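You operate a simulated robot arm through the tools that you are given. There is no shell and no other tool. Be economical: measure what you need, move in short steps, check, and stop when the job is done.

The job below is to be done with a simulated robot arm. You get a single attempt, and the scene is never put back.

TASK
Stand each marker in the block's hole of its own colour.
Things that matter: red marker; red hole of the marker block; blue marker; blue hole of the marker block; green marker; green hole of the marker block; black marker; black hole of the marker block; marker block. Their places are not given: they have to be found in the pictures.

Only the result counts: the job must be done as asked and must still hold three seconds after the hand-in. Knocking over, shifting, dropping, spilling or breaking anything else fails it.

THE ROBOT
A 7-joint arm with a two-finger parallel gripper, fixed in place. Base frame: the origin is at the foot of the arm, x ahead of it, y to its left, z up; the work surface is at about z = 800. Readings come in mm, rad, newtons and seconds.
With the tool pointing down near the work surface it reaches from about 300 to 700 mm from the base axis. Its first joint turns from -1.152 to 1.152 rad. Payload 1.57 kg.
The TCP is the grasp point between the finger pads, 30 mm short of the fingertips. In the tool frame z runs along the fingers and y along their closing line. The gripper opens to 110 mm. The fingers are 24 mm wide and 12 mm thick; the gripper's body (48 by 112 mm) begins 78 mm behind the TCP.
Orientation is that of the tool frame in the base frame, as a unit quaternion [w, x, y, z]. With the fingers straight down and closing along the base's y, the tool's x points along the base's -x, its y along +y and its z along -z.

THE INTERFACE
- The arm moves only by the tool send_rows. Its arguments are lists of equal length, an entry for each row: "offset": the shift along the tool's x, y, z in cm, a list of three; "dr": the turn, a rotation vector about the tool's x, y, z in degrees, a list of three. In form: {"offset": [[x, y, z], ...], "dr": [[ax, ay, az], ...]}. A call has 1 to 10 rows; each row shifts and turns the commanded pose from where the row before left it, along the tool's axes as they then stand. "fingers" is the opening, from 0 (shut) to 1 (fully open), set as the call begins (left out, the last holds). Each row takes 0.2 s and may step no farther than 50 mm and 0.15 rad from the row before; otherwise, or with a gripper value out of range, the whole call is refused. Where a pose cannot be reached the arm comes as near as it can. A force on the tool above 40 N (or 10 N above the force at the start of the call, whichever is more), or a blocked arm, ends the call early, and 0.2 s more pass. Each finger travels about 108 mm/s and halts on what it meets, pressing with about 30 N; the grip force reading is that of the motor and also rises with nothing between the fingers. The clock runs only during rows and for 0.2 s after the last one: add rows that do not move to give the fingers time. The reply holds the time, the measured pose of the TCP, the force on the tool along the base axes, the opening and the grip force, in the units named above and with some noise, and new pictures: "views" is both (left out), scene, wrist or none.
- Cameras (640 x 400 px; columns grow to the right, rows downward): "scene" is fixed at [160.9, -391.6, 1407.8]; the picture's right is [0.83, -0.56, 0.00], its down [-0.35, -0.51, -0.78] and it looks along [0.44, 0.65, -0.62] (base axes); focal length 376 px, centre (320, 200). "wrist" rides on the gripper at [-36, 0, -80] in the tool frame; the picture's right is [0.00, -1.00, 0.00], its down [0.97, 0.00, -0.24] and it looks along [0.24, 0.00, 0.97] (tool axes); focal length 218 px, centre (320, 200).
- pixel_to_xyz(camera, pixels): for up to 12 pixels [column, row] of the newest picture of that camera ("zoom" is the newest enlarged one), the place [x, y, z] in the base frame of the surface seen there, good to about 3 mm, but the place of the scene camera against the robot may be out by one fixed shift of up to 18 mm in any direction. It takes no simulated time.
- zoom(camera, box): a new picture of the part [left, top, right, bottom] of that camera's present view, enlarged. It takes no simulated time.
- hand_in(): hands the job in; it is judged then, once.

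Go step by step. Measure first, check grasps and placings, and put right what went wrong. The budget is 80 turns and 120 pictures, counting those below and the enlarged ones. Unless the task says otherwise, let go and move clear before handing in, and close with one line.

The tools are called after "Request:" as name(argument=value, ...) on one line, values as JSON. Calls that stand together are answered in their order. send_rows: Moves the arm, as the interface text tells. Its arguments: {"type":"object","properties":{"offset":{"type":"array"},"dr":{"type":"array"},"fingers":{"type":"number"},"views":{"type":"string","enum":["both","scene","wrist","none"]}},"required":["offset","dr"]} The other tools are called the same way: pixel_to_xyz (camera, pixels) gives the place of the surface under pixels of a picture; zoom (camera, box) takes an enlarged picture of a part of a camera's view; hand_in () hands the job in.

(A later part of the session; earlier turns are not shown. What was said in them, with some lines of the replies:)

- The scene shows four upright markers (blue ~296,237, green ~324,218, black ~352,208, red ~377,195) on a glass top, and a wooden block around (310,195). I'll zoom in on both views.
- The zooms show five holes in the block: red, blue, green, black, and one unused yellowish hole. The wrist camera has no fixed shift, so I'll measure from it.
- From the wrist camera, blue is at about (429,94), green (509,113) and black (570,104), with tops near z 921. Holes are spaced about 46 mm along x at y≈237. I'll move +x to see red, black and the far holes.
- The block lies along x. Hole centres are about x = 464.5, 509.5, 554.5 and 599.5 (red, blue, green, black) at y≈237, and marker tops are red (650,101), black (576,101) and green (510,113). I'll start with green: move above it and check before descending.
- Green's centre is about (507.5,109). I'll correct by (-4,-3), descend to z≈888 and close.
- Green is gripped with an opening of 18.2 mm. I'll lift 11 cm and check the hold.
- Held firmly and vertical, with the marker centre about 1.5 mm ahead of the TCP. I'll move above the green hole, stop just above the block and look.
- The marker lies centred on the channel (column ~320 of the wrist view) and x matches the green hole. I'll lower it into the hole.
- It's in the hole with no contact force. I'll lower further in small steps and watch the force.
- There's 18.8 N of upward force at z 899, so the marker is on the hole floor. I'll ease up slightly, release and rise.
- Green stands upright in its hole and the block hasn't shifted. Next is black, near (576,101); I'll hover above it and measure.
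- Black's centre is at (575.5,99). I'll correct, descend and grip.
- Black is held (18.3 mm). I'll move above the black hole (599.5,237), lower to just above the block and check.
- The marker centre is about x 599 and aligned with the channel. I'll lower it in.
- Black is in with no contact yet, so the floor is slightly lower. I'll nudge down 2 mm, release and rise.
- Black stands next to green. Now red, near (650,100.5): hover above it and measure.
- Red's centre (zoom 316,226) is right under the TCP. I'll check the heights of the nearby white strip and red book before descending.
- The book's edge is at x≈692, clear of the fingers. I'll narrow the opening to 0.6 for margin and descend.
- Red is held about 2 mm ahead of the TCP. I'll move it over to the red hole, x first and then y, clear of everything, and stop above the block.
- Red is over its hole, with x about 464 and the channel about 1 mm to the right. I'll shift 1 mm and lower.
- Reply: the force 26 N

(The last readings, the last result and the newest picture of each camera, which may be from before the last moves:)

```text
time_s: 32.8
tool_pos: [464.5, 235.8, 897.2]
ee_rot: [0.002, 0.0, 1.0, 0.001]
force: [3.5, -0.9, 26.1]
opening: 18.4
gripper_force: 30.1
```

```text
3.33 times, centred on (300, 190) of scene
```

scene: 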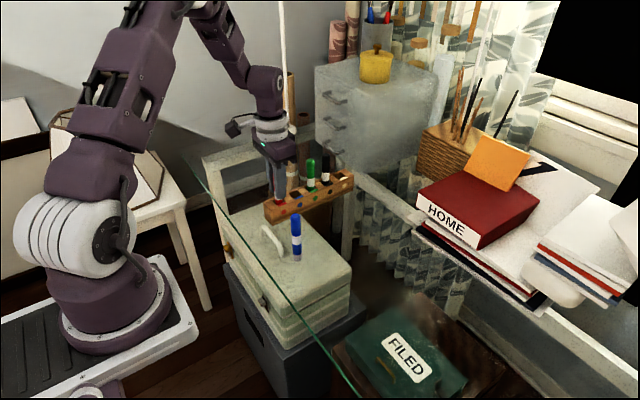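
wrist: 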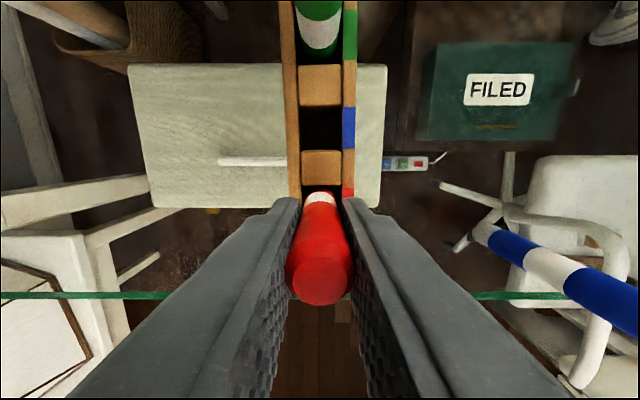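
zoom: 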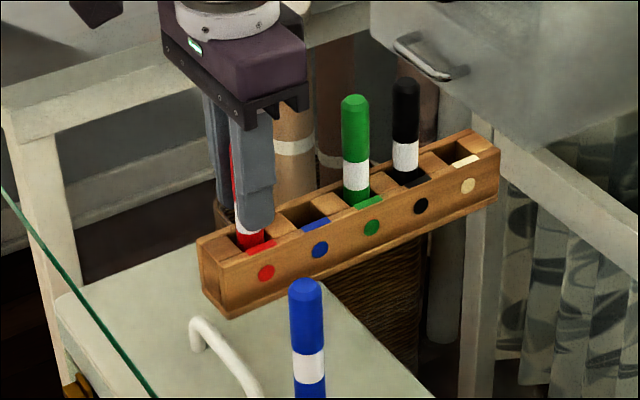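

Floor contact at 26 N, fully in. I'll ease up 1.5 mm, release and rise.

Request:
send_rows(offset=[[0, 0, -0.15], [0, 0, 0]], dr=[[0, 0, 0], [0, 0, 0]], views="none")

Request:
send_rows(offset=[[0, 0, 0], [0, 0, 0], [0, 0, 0], [0, 0, -3], [0, 0, -4], [0, 0, -4], [0, 0, 0]], dr=[[0, 0, 0], [0, 0, 0], [0, 0, 0], [0, 0, 0], [0, 0, 0], [0, 0, 0], [0, 0, 0]], fingers=1)

Request:
zoom(camera="scene", box=[230, 130, 370, 250])

Request:
pixel_to_xyz(camera="wrist", pixels=[[319, 200], [319, 100]])

```text
time_s: 33.4
tool_pos: [462.7, 235.6, 898.9]
ee_rot: [-0.001, -0.001, 1.0, 0.0]
force: [-0.8, 0.9, 0.3]
opening: 18.1
gripper_force: 29.5
```

```text
time_s: 35.0
tool_pos: [463.2, 236.7, 1009.4]
ee_rot: [0.0, 0.0, 1.0, 0.0]
force: [0.5, -0.4, -0.4]
opening: 109.8
gripper_force: 0.1
```

scene: 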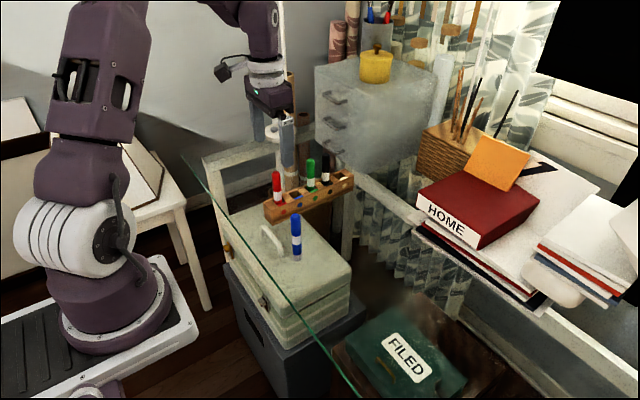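
wrist: 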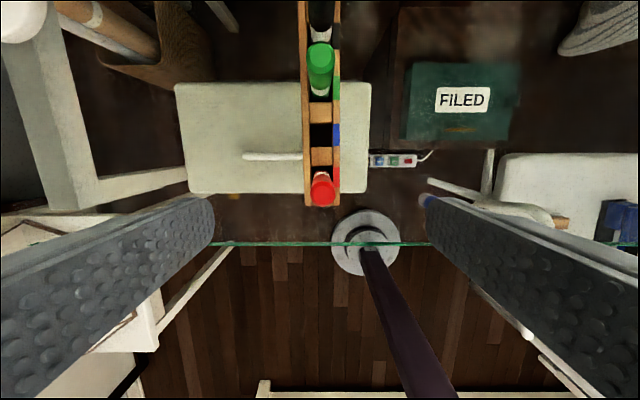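

```text
3.33 times, centred on (300, 190) of scene
```

zoom: 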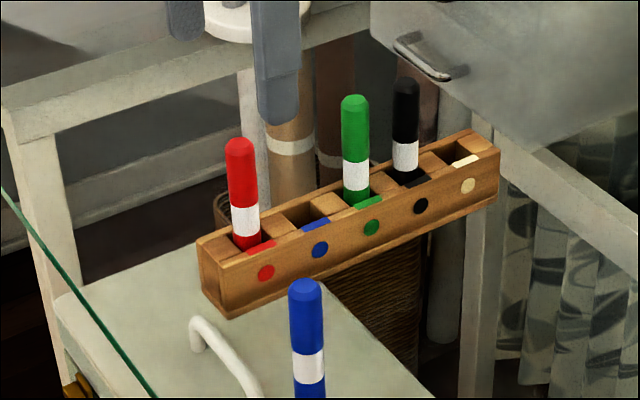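

```text
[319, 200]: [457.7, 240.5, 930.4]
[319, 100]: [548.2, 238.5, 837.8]
```

Red is in. Now blue, near (428,95): hover and measure.

Request:
send_rows(offset=[[0.86, -3.53, 0], [0.86, -3.53, 0], [0.86, -3.53, 0], [0.86, -3.53, 0], [0, 0, 4], [0, 0, 0], [0, 0, 0]], dr=[[0, 0, 0], [0, 0, 0], [0, 0, 0], [0, 0, 0], [0, 0, 0], [0, 0, 0], [0, 0, 0]], views="wrist")

Request:
zoom(camera="wrist", box=[270, 160, 370, 240])

Request:
pixel_to_xyz(camera="zoom", pixels=[[320, 230], [320, 200], [320, 260]])

```text
time_s: 36.6
tool_pos: [430.9, 93.3, 970.0]
ee_rot: [-0.001, 0.0, 1.0, 0.001]
force: [0.0, -0.2, -0.3]
opening: 109.9
gripper_force: 0.0
```

wrist: 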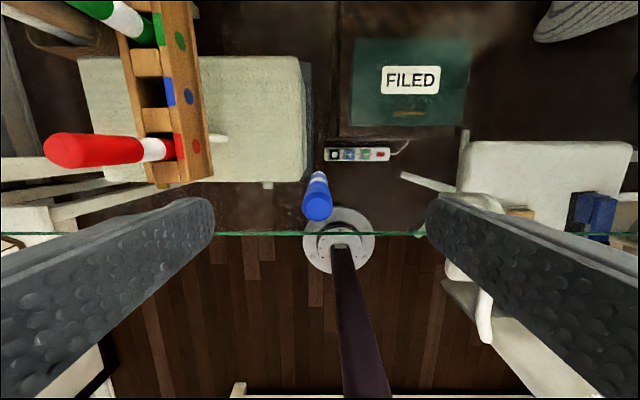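

```text
5.00 times, centred on (320, 200) of wrist
```

zoom: 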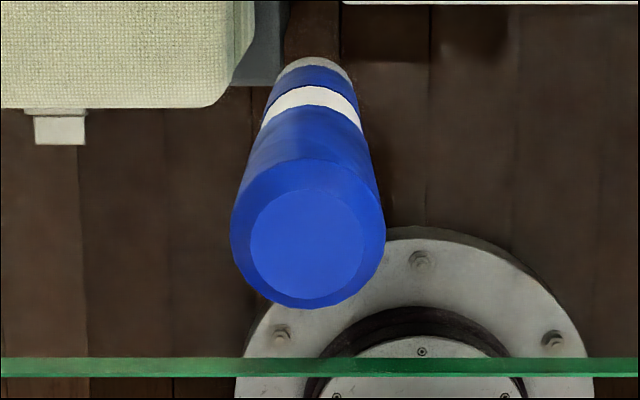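

```text
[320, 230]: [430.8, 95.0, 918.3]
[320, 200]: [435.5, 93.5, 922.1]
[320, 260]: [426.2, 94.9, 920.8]
```

Blue's centre is about 2 mm back and 1.7 mm left of the TCP. I'll correct, descend, grip and lift.

Request:
send_rows(offset=[[0.22, 0.17, 0], [0, 0, 3], [0, 0, 3], [0, 0, 2.15], [0, 0, 0]], dr=[[0, 0, 0], [0, 0, 0], [0, 0, 0], [0, 0, 0], [0, 0, 0]], views="none")

Request:
send_rows(offset=[[0, 0, 0], [0, 0, 0], [0, 0, 0], [0, 0, 0]], dr=[[0, 0, 0], [0, 0, 0], [0, 0, 0], [0, 0, 0]], fingers=0, views="wrist")

Request:
send_rows(offset=[[0, 0, -2], [0, 0, -4], [0, 0, -4], [0, 0, -5], [0, 0, 0], [0, 0, 0]], dr=[[0, 0, 0], [0, 0, 0], [0, 0, 0], [0, 0, 0], [0, 0, 0], [0, 0, 0]], views="wrist")

Request:
pixel_to_xyz(camera="wrist", pixels=[[319, 285], [319, 265], [319, 240], [319, 235], [318, 210]])

```text
time_s: 37.8
tool_pos: [428.7, 94.7, 888.3]
ee_rot: [-0.001, -0.001, 1.0, 0.0]
force: [0.0, -0.7, -0.4]
opening: 110.1
gripper_force: 0.0
```

```text
time_s: 38.8
tool_pos: [429.3, 96.1, 889.3]
ee_rot: [0.001, 0.0, 1.0, 0.0]
force: [-0.5, 0.3, 1.3]
opening: 17.9
gripper_force: 29.8
```

wrist: 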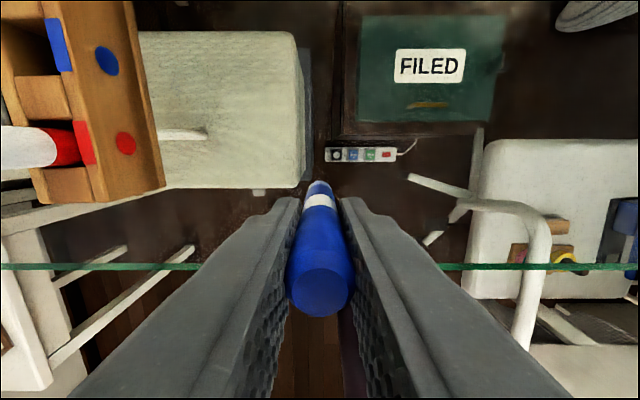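

```text
time_s: 40.2
tool_pos: [430.0, 97.1, 1038.2]
ee_rot: [0.0, 0.0, 1.0, 0.0]
force: [0.5, 0.2, 1.1]
opening: 18.0
gripper_force: 29.8
```

wrist: 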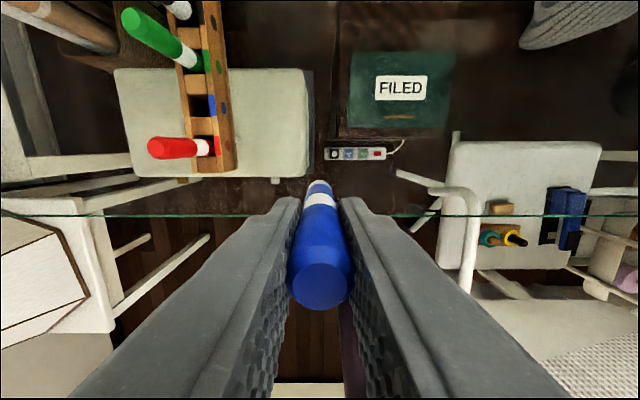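

```text
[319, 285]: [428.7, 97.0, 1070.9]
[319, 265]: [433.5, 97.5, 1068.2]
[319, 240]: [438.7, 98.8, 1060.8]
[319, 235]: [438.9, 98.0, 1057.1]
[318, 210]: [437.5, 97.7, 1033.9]
```

Blue is held. I'll move to (509.5,236.5) between red and green, then lower to just above the block and check.

Request:
send_rows(offset=[[-4, 0, 0], [-4, 0, 0], [0, 4.67, 0], [0, 4.67, 0], [0, 4.67, 0], [0, 0, 0], [0, 0, 3.5], [0, 0, 3.5], [0, 0, 0], [0, 0, 0]], dr=[[0, 0, 0], [0, 0, 0], [0, 0, 0], [0, 0, 0], [0, 0, 0], [0, 0, 0], [0, 0, 0], [0, 0, 0], [0, 0, 0], [0, 0, 0]])

Request:
zoom(camera="scene", box=[230, 130, 370, 250])

Request:
pixel_to_xyz(camera="wrist", pixels=[[319, 285], [319, 265], [319, 245], [319, 235], [318, 225], [318, 215]])

```text
time_s: 42.4
tool_pos: [505.2, 235.2, 968.4]
ee_rot: [0.0, 0.0, 1.0, 0.0]
force: [-0.6, 0.0, -0.2]
opening: 18.5
gripper_force: 30.0
```

scene: 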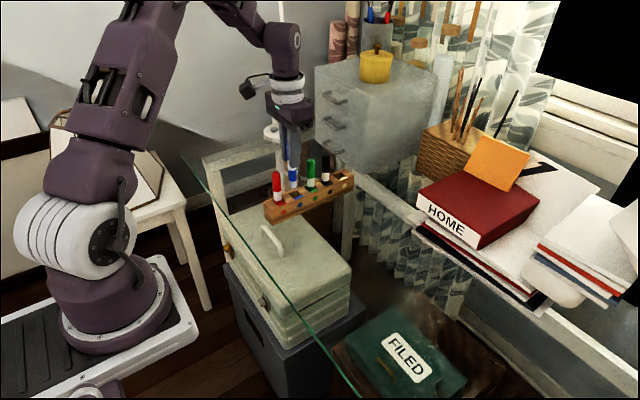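
wrist: 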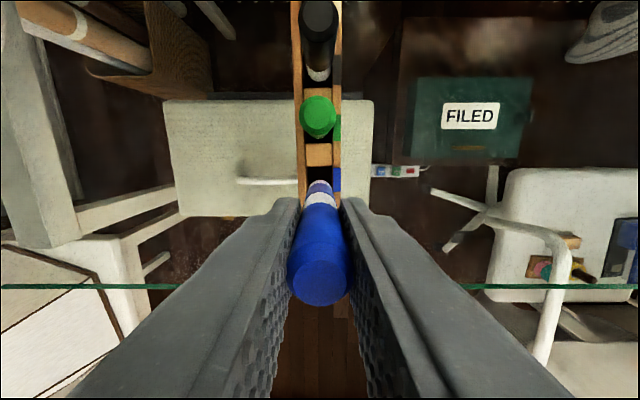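

```text
3.33 times, centred on (300, 190) of scene
```

zoom: 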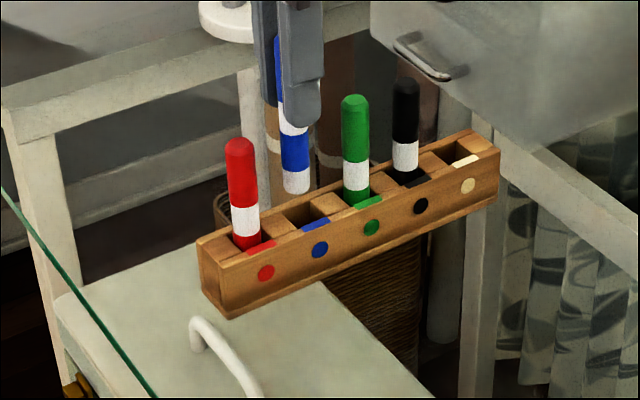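

```text
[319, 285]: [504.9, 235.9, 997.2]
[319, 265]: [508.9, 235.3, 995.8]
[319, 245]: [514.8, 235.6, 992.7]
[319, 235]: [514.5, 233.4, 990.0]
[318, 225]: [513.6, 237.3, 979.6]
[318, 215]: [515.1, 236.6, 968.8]
```

Blue's centre is at x≈506, so I'll shift 3 mm forward and lower it in.

Request:
send_rows(offset=[[-0.3, 0, 0], [0, 0, 1.5], [0, 0, 1.5], [0, 0, 1.5], [0, 0, 1], [0, 0, 0.7], [0, 0, 0.4], [0, 0, 0.3], [0, 0, 0]], dr=[[0, 0, 0], [0, 0, 0], [0, 0, 0], [0, 0, 0], [0, 0, 0], [0, 0, 0], [0, 0, 0], [0, 0, 0], [0, 0, 0]])

Request:
zoom(camera="scene", box=[230, 130, 370, 250])

```text
time_s: 44.4
tool_pos: [509.4, 236.6, 900.1]
ee_rot: [-0.001, 0.0, 1.0, 0.0]
force: [-3.0, 0.3, 14.4]
opening: 18.1
gripper_force: 29.8
```

scene: 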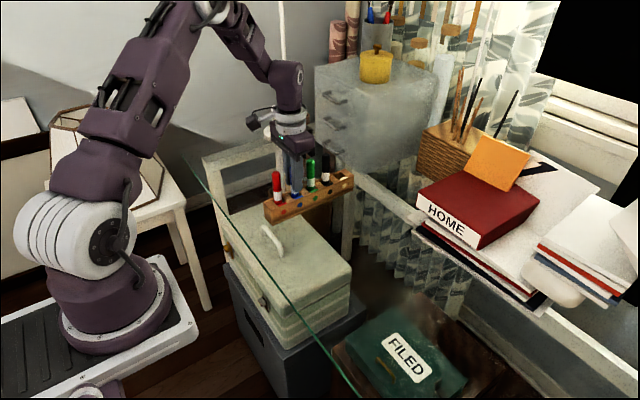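
wrist: 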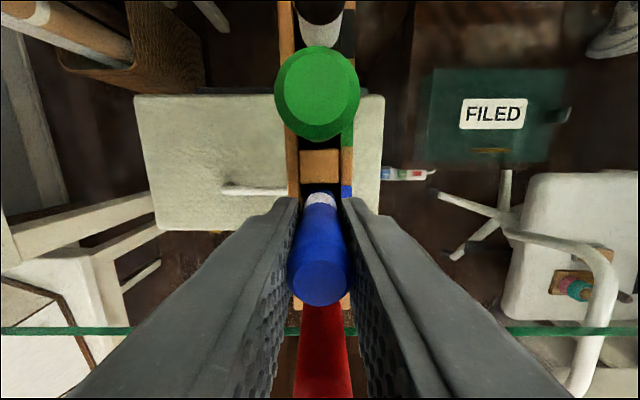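

```text
3.33 times, centred on (300, 190) of scene
```

zoom: 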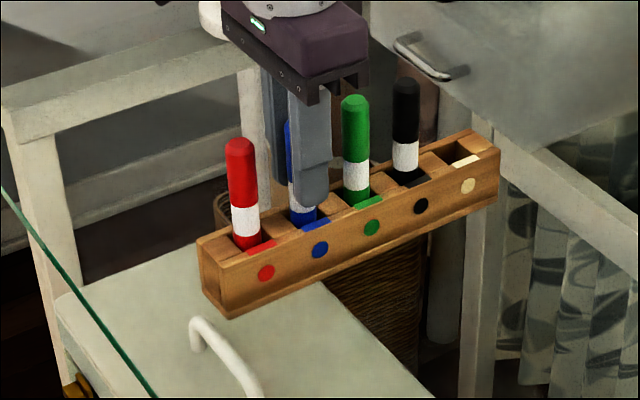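

Blue is seated with 14 N of floor contact. I'll ease up 0.5 mm, release and rise well clear.

Request:
send_rows(offset=[[0, 0, -0.07], [0, 0, 0]], dr=[[0, 0, 0], [0, 0, 0]], views="none")

Request:
send_rows(offset=[[0, 0, 0], [0, 0, 0], [0, 0, 0], [0, 0, 0], [0, 0, -3], [0, 0, -4], [0, 0, -4], [0, 0, -4], [0, 0, 0], [0, 0, 0]], dr=[[0, 0, 0], [0, 0, 0], [0, 0, 0], [0, 0, 0], [0, 0, 0], [0, 0, 0], [0, 0, 0], [0, 0, 0], [0, 0, 0], [0, 0, 0]], fingers=1)

Request:
zoom(camera="scene", box=[230, 130, 370, 250])

Request:
zoom(camera="wrist", box=[250, 50, 390, 280])

```text
time_s: 45.0
tool_pos: [509.1, 235.6, 899.1]
ee_rot: [-0.001, 0.0, 1.0, 0.0]
force: [-0.8, 0.4, 8.3]
opening: 18.5
gripper_force: 29.8
```

```text
time_s: 47.2
tool_pos: [510.1, 235.1, 1049.2]
ee_rot: [-0.001, 0.0, 1.0, 0.0]
force: [0.4, 0.0, 0.1]
opening: 110.0
gripper_force: 0.1
```

scene: 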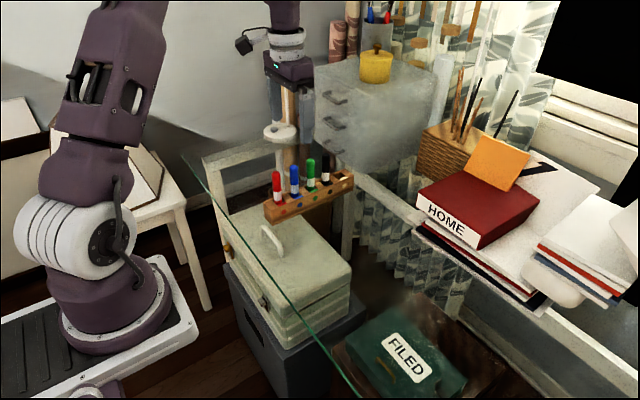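
wrist: 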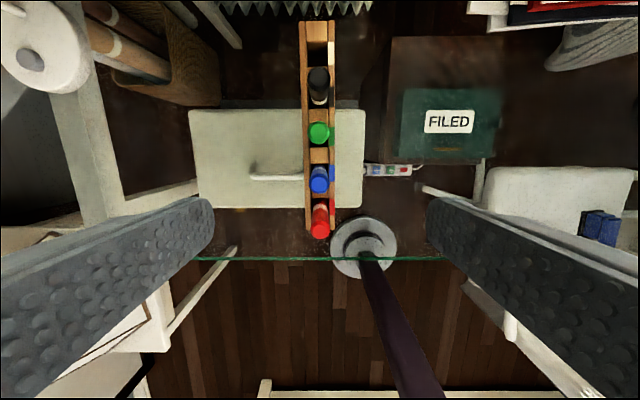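

```text
3.33 times, centred on (300, 190) of scene
```

zoom: 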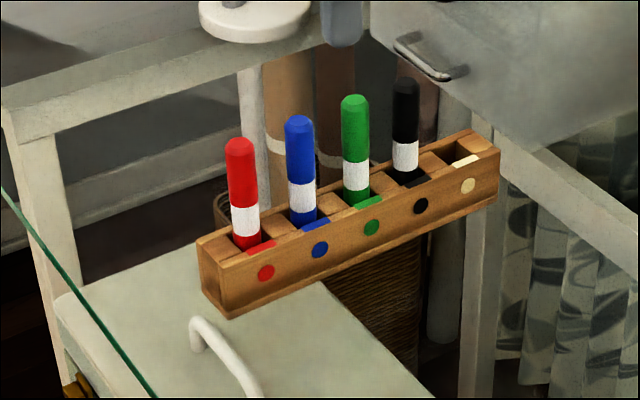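

```text
1.74 times, centred on (320, 165) of wrist
```

zoom: 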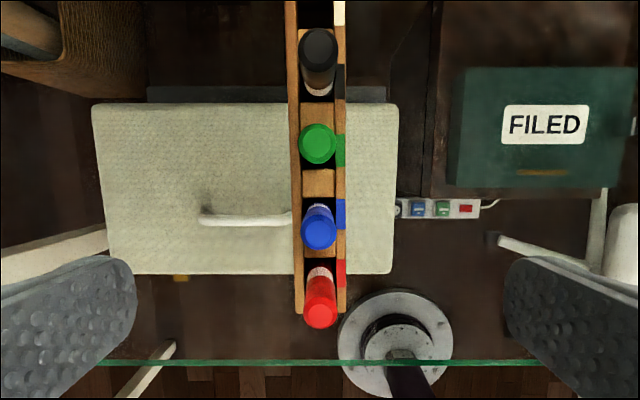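

All four stand in their matching holes. I'll do a quick check of top heights before handing in.

Request:
pixel_to_xyz(camera="zoom", pixels=[[319, 48], [317, 140], [318, 232], [320, 314]])

```text
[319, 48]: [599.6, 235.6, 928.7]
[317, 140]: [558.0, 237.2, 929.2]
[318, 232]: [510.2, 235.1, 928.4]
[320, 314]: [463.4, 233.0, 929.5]
```

All four tops read about z 929, seated and upright, and the gripper is clear. I'm handing in.

Request:
hand_in()

```text
The job is handed in.
```

The red, blue, green and black markers each stand upright in the block's hole of their own colour, and the job is handed in.
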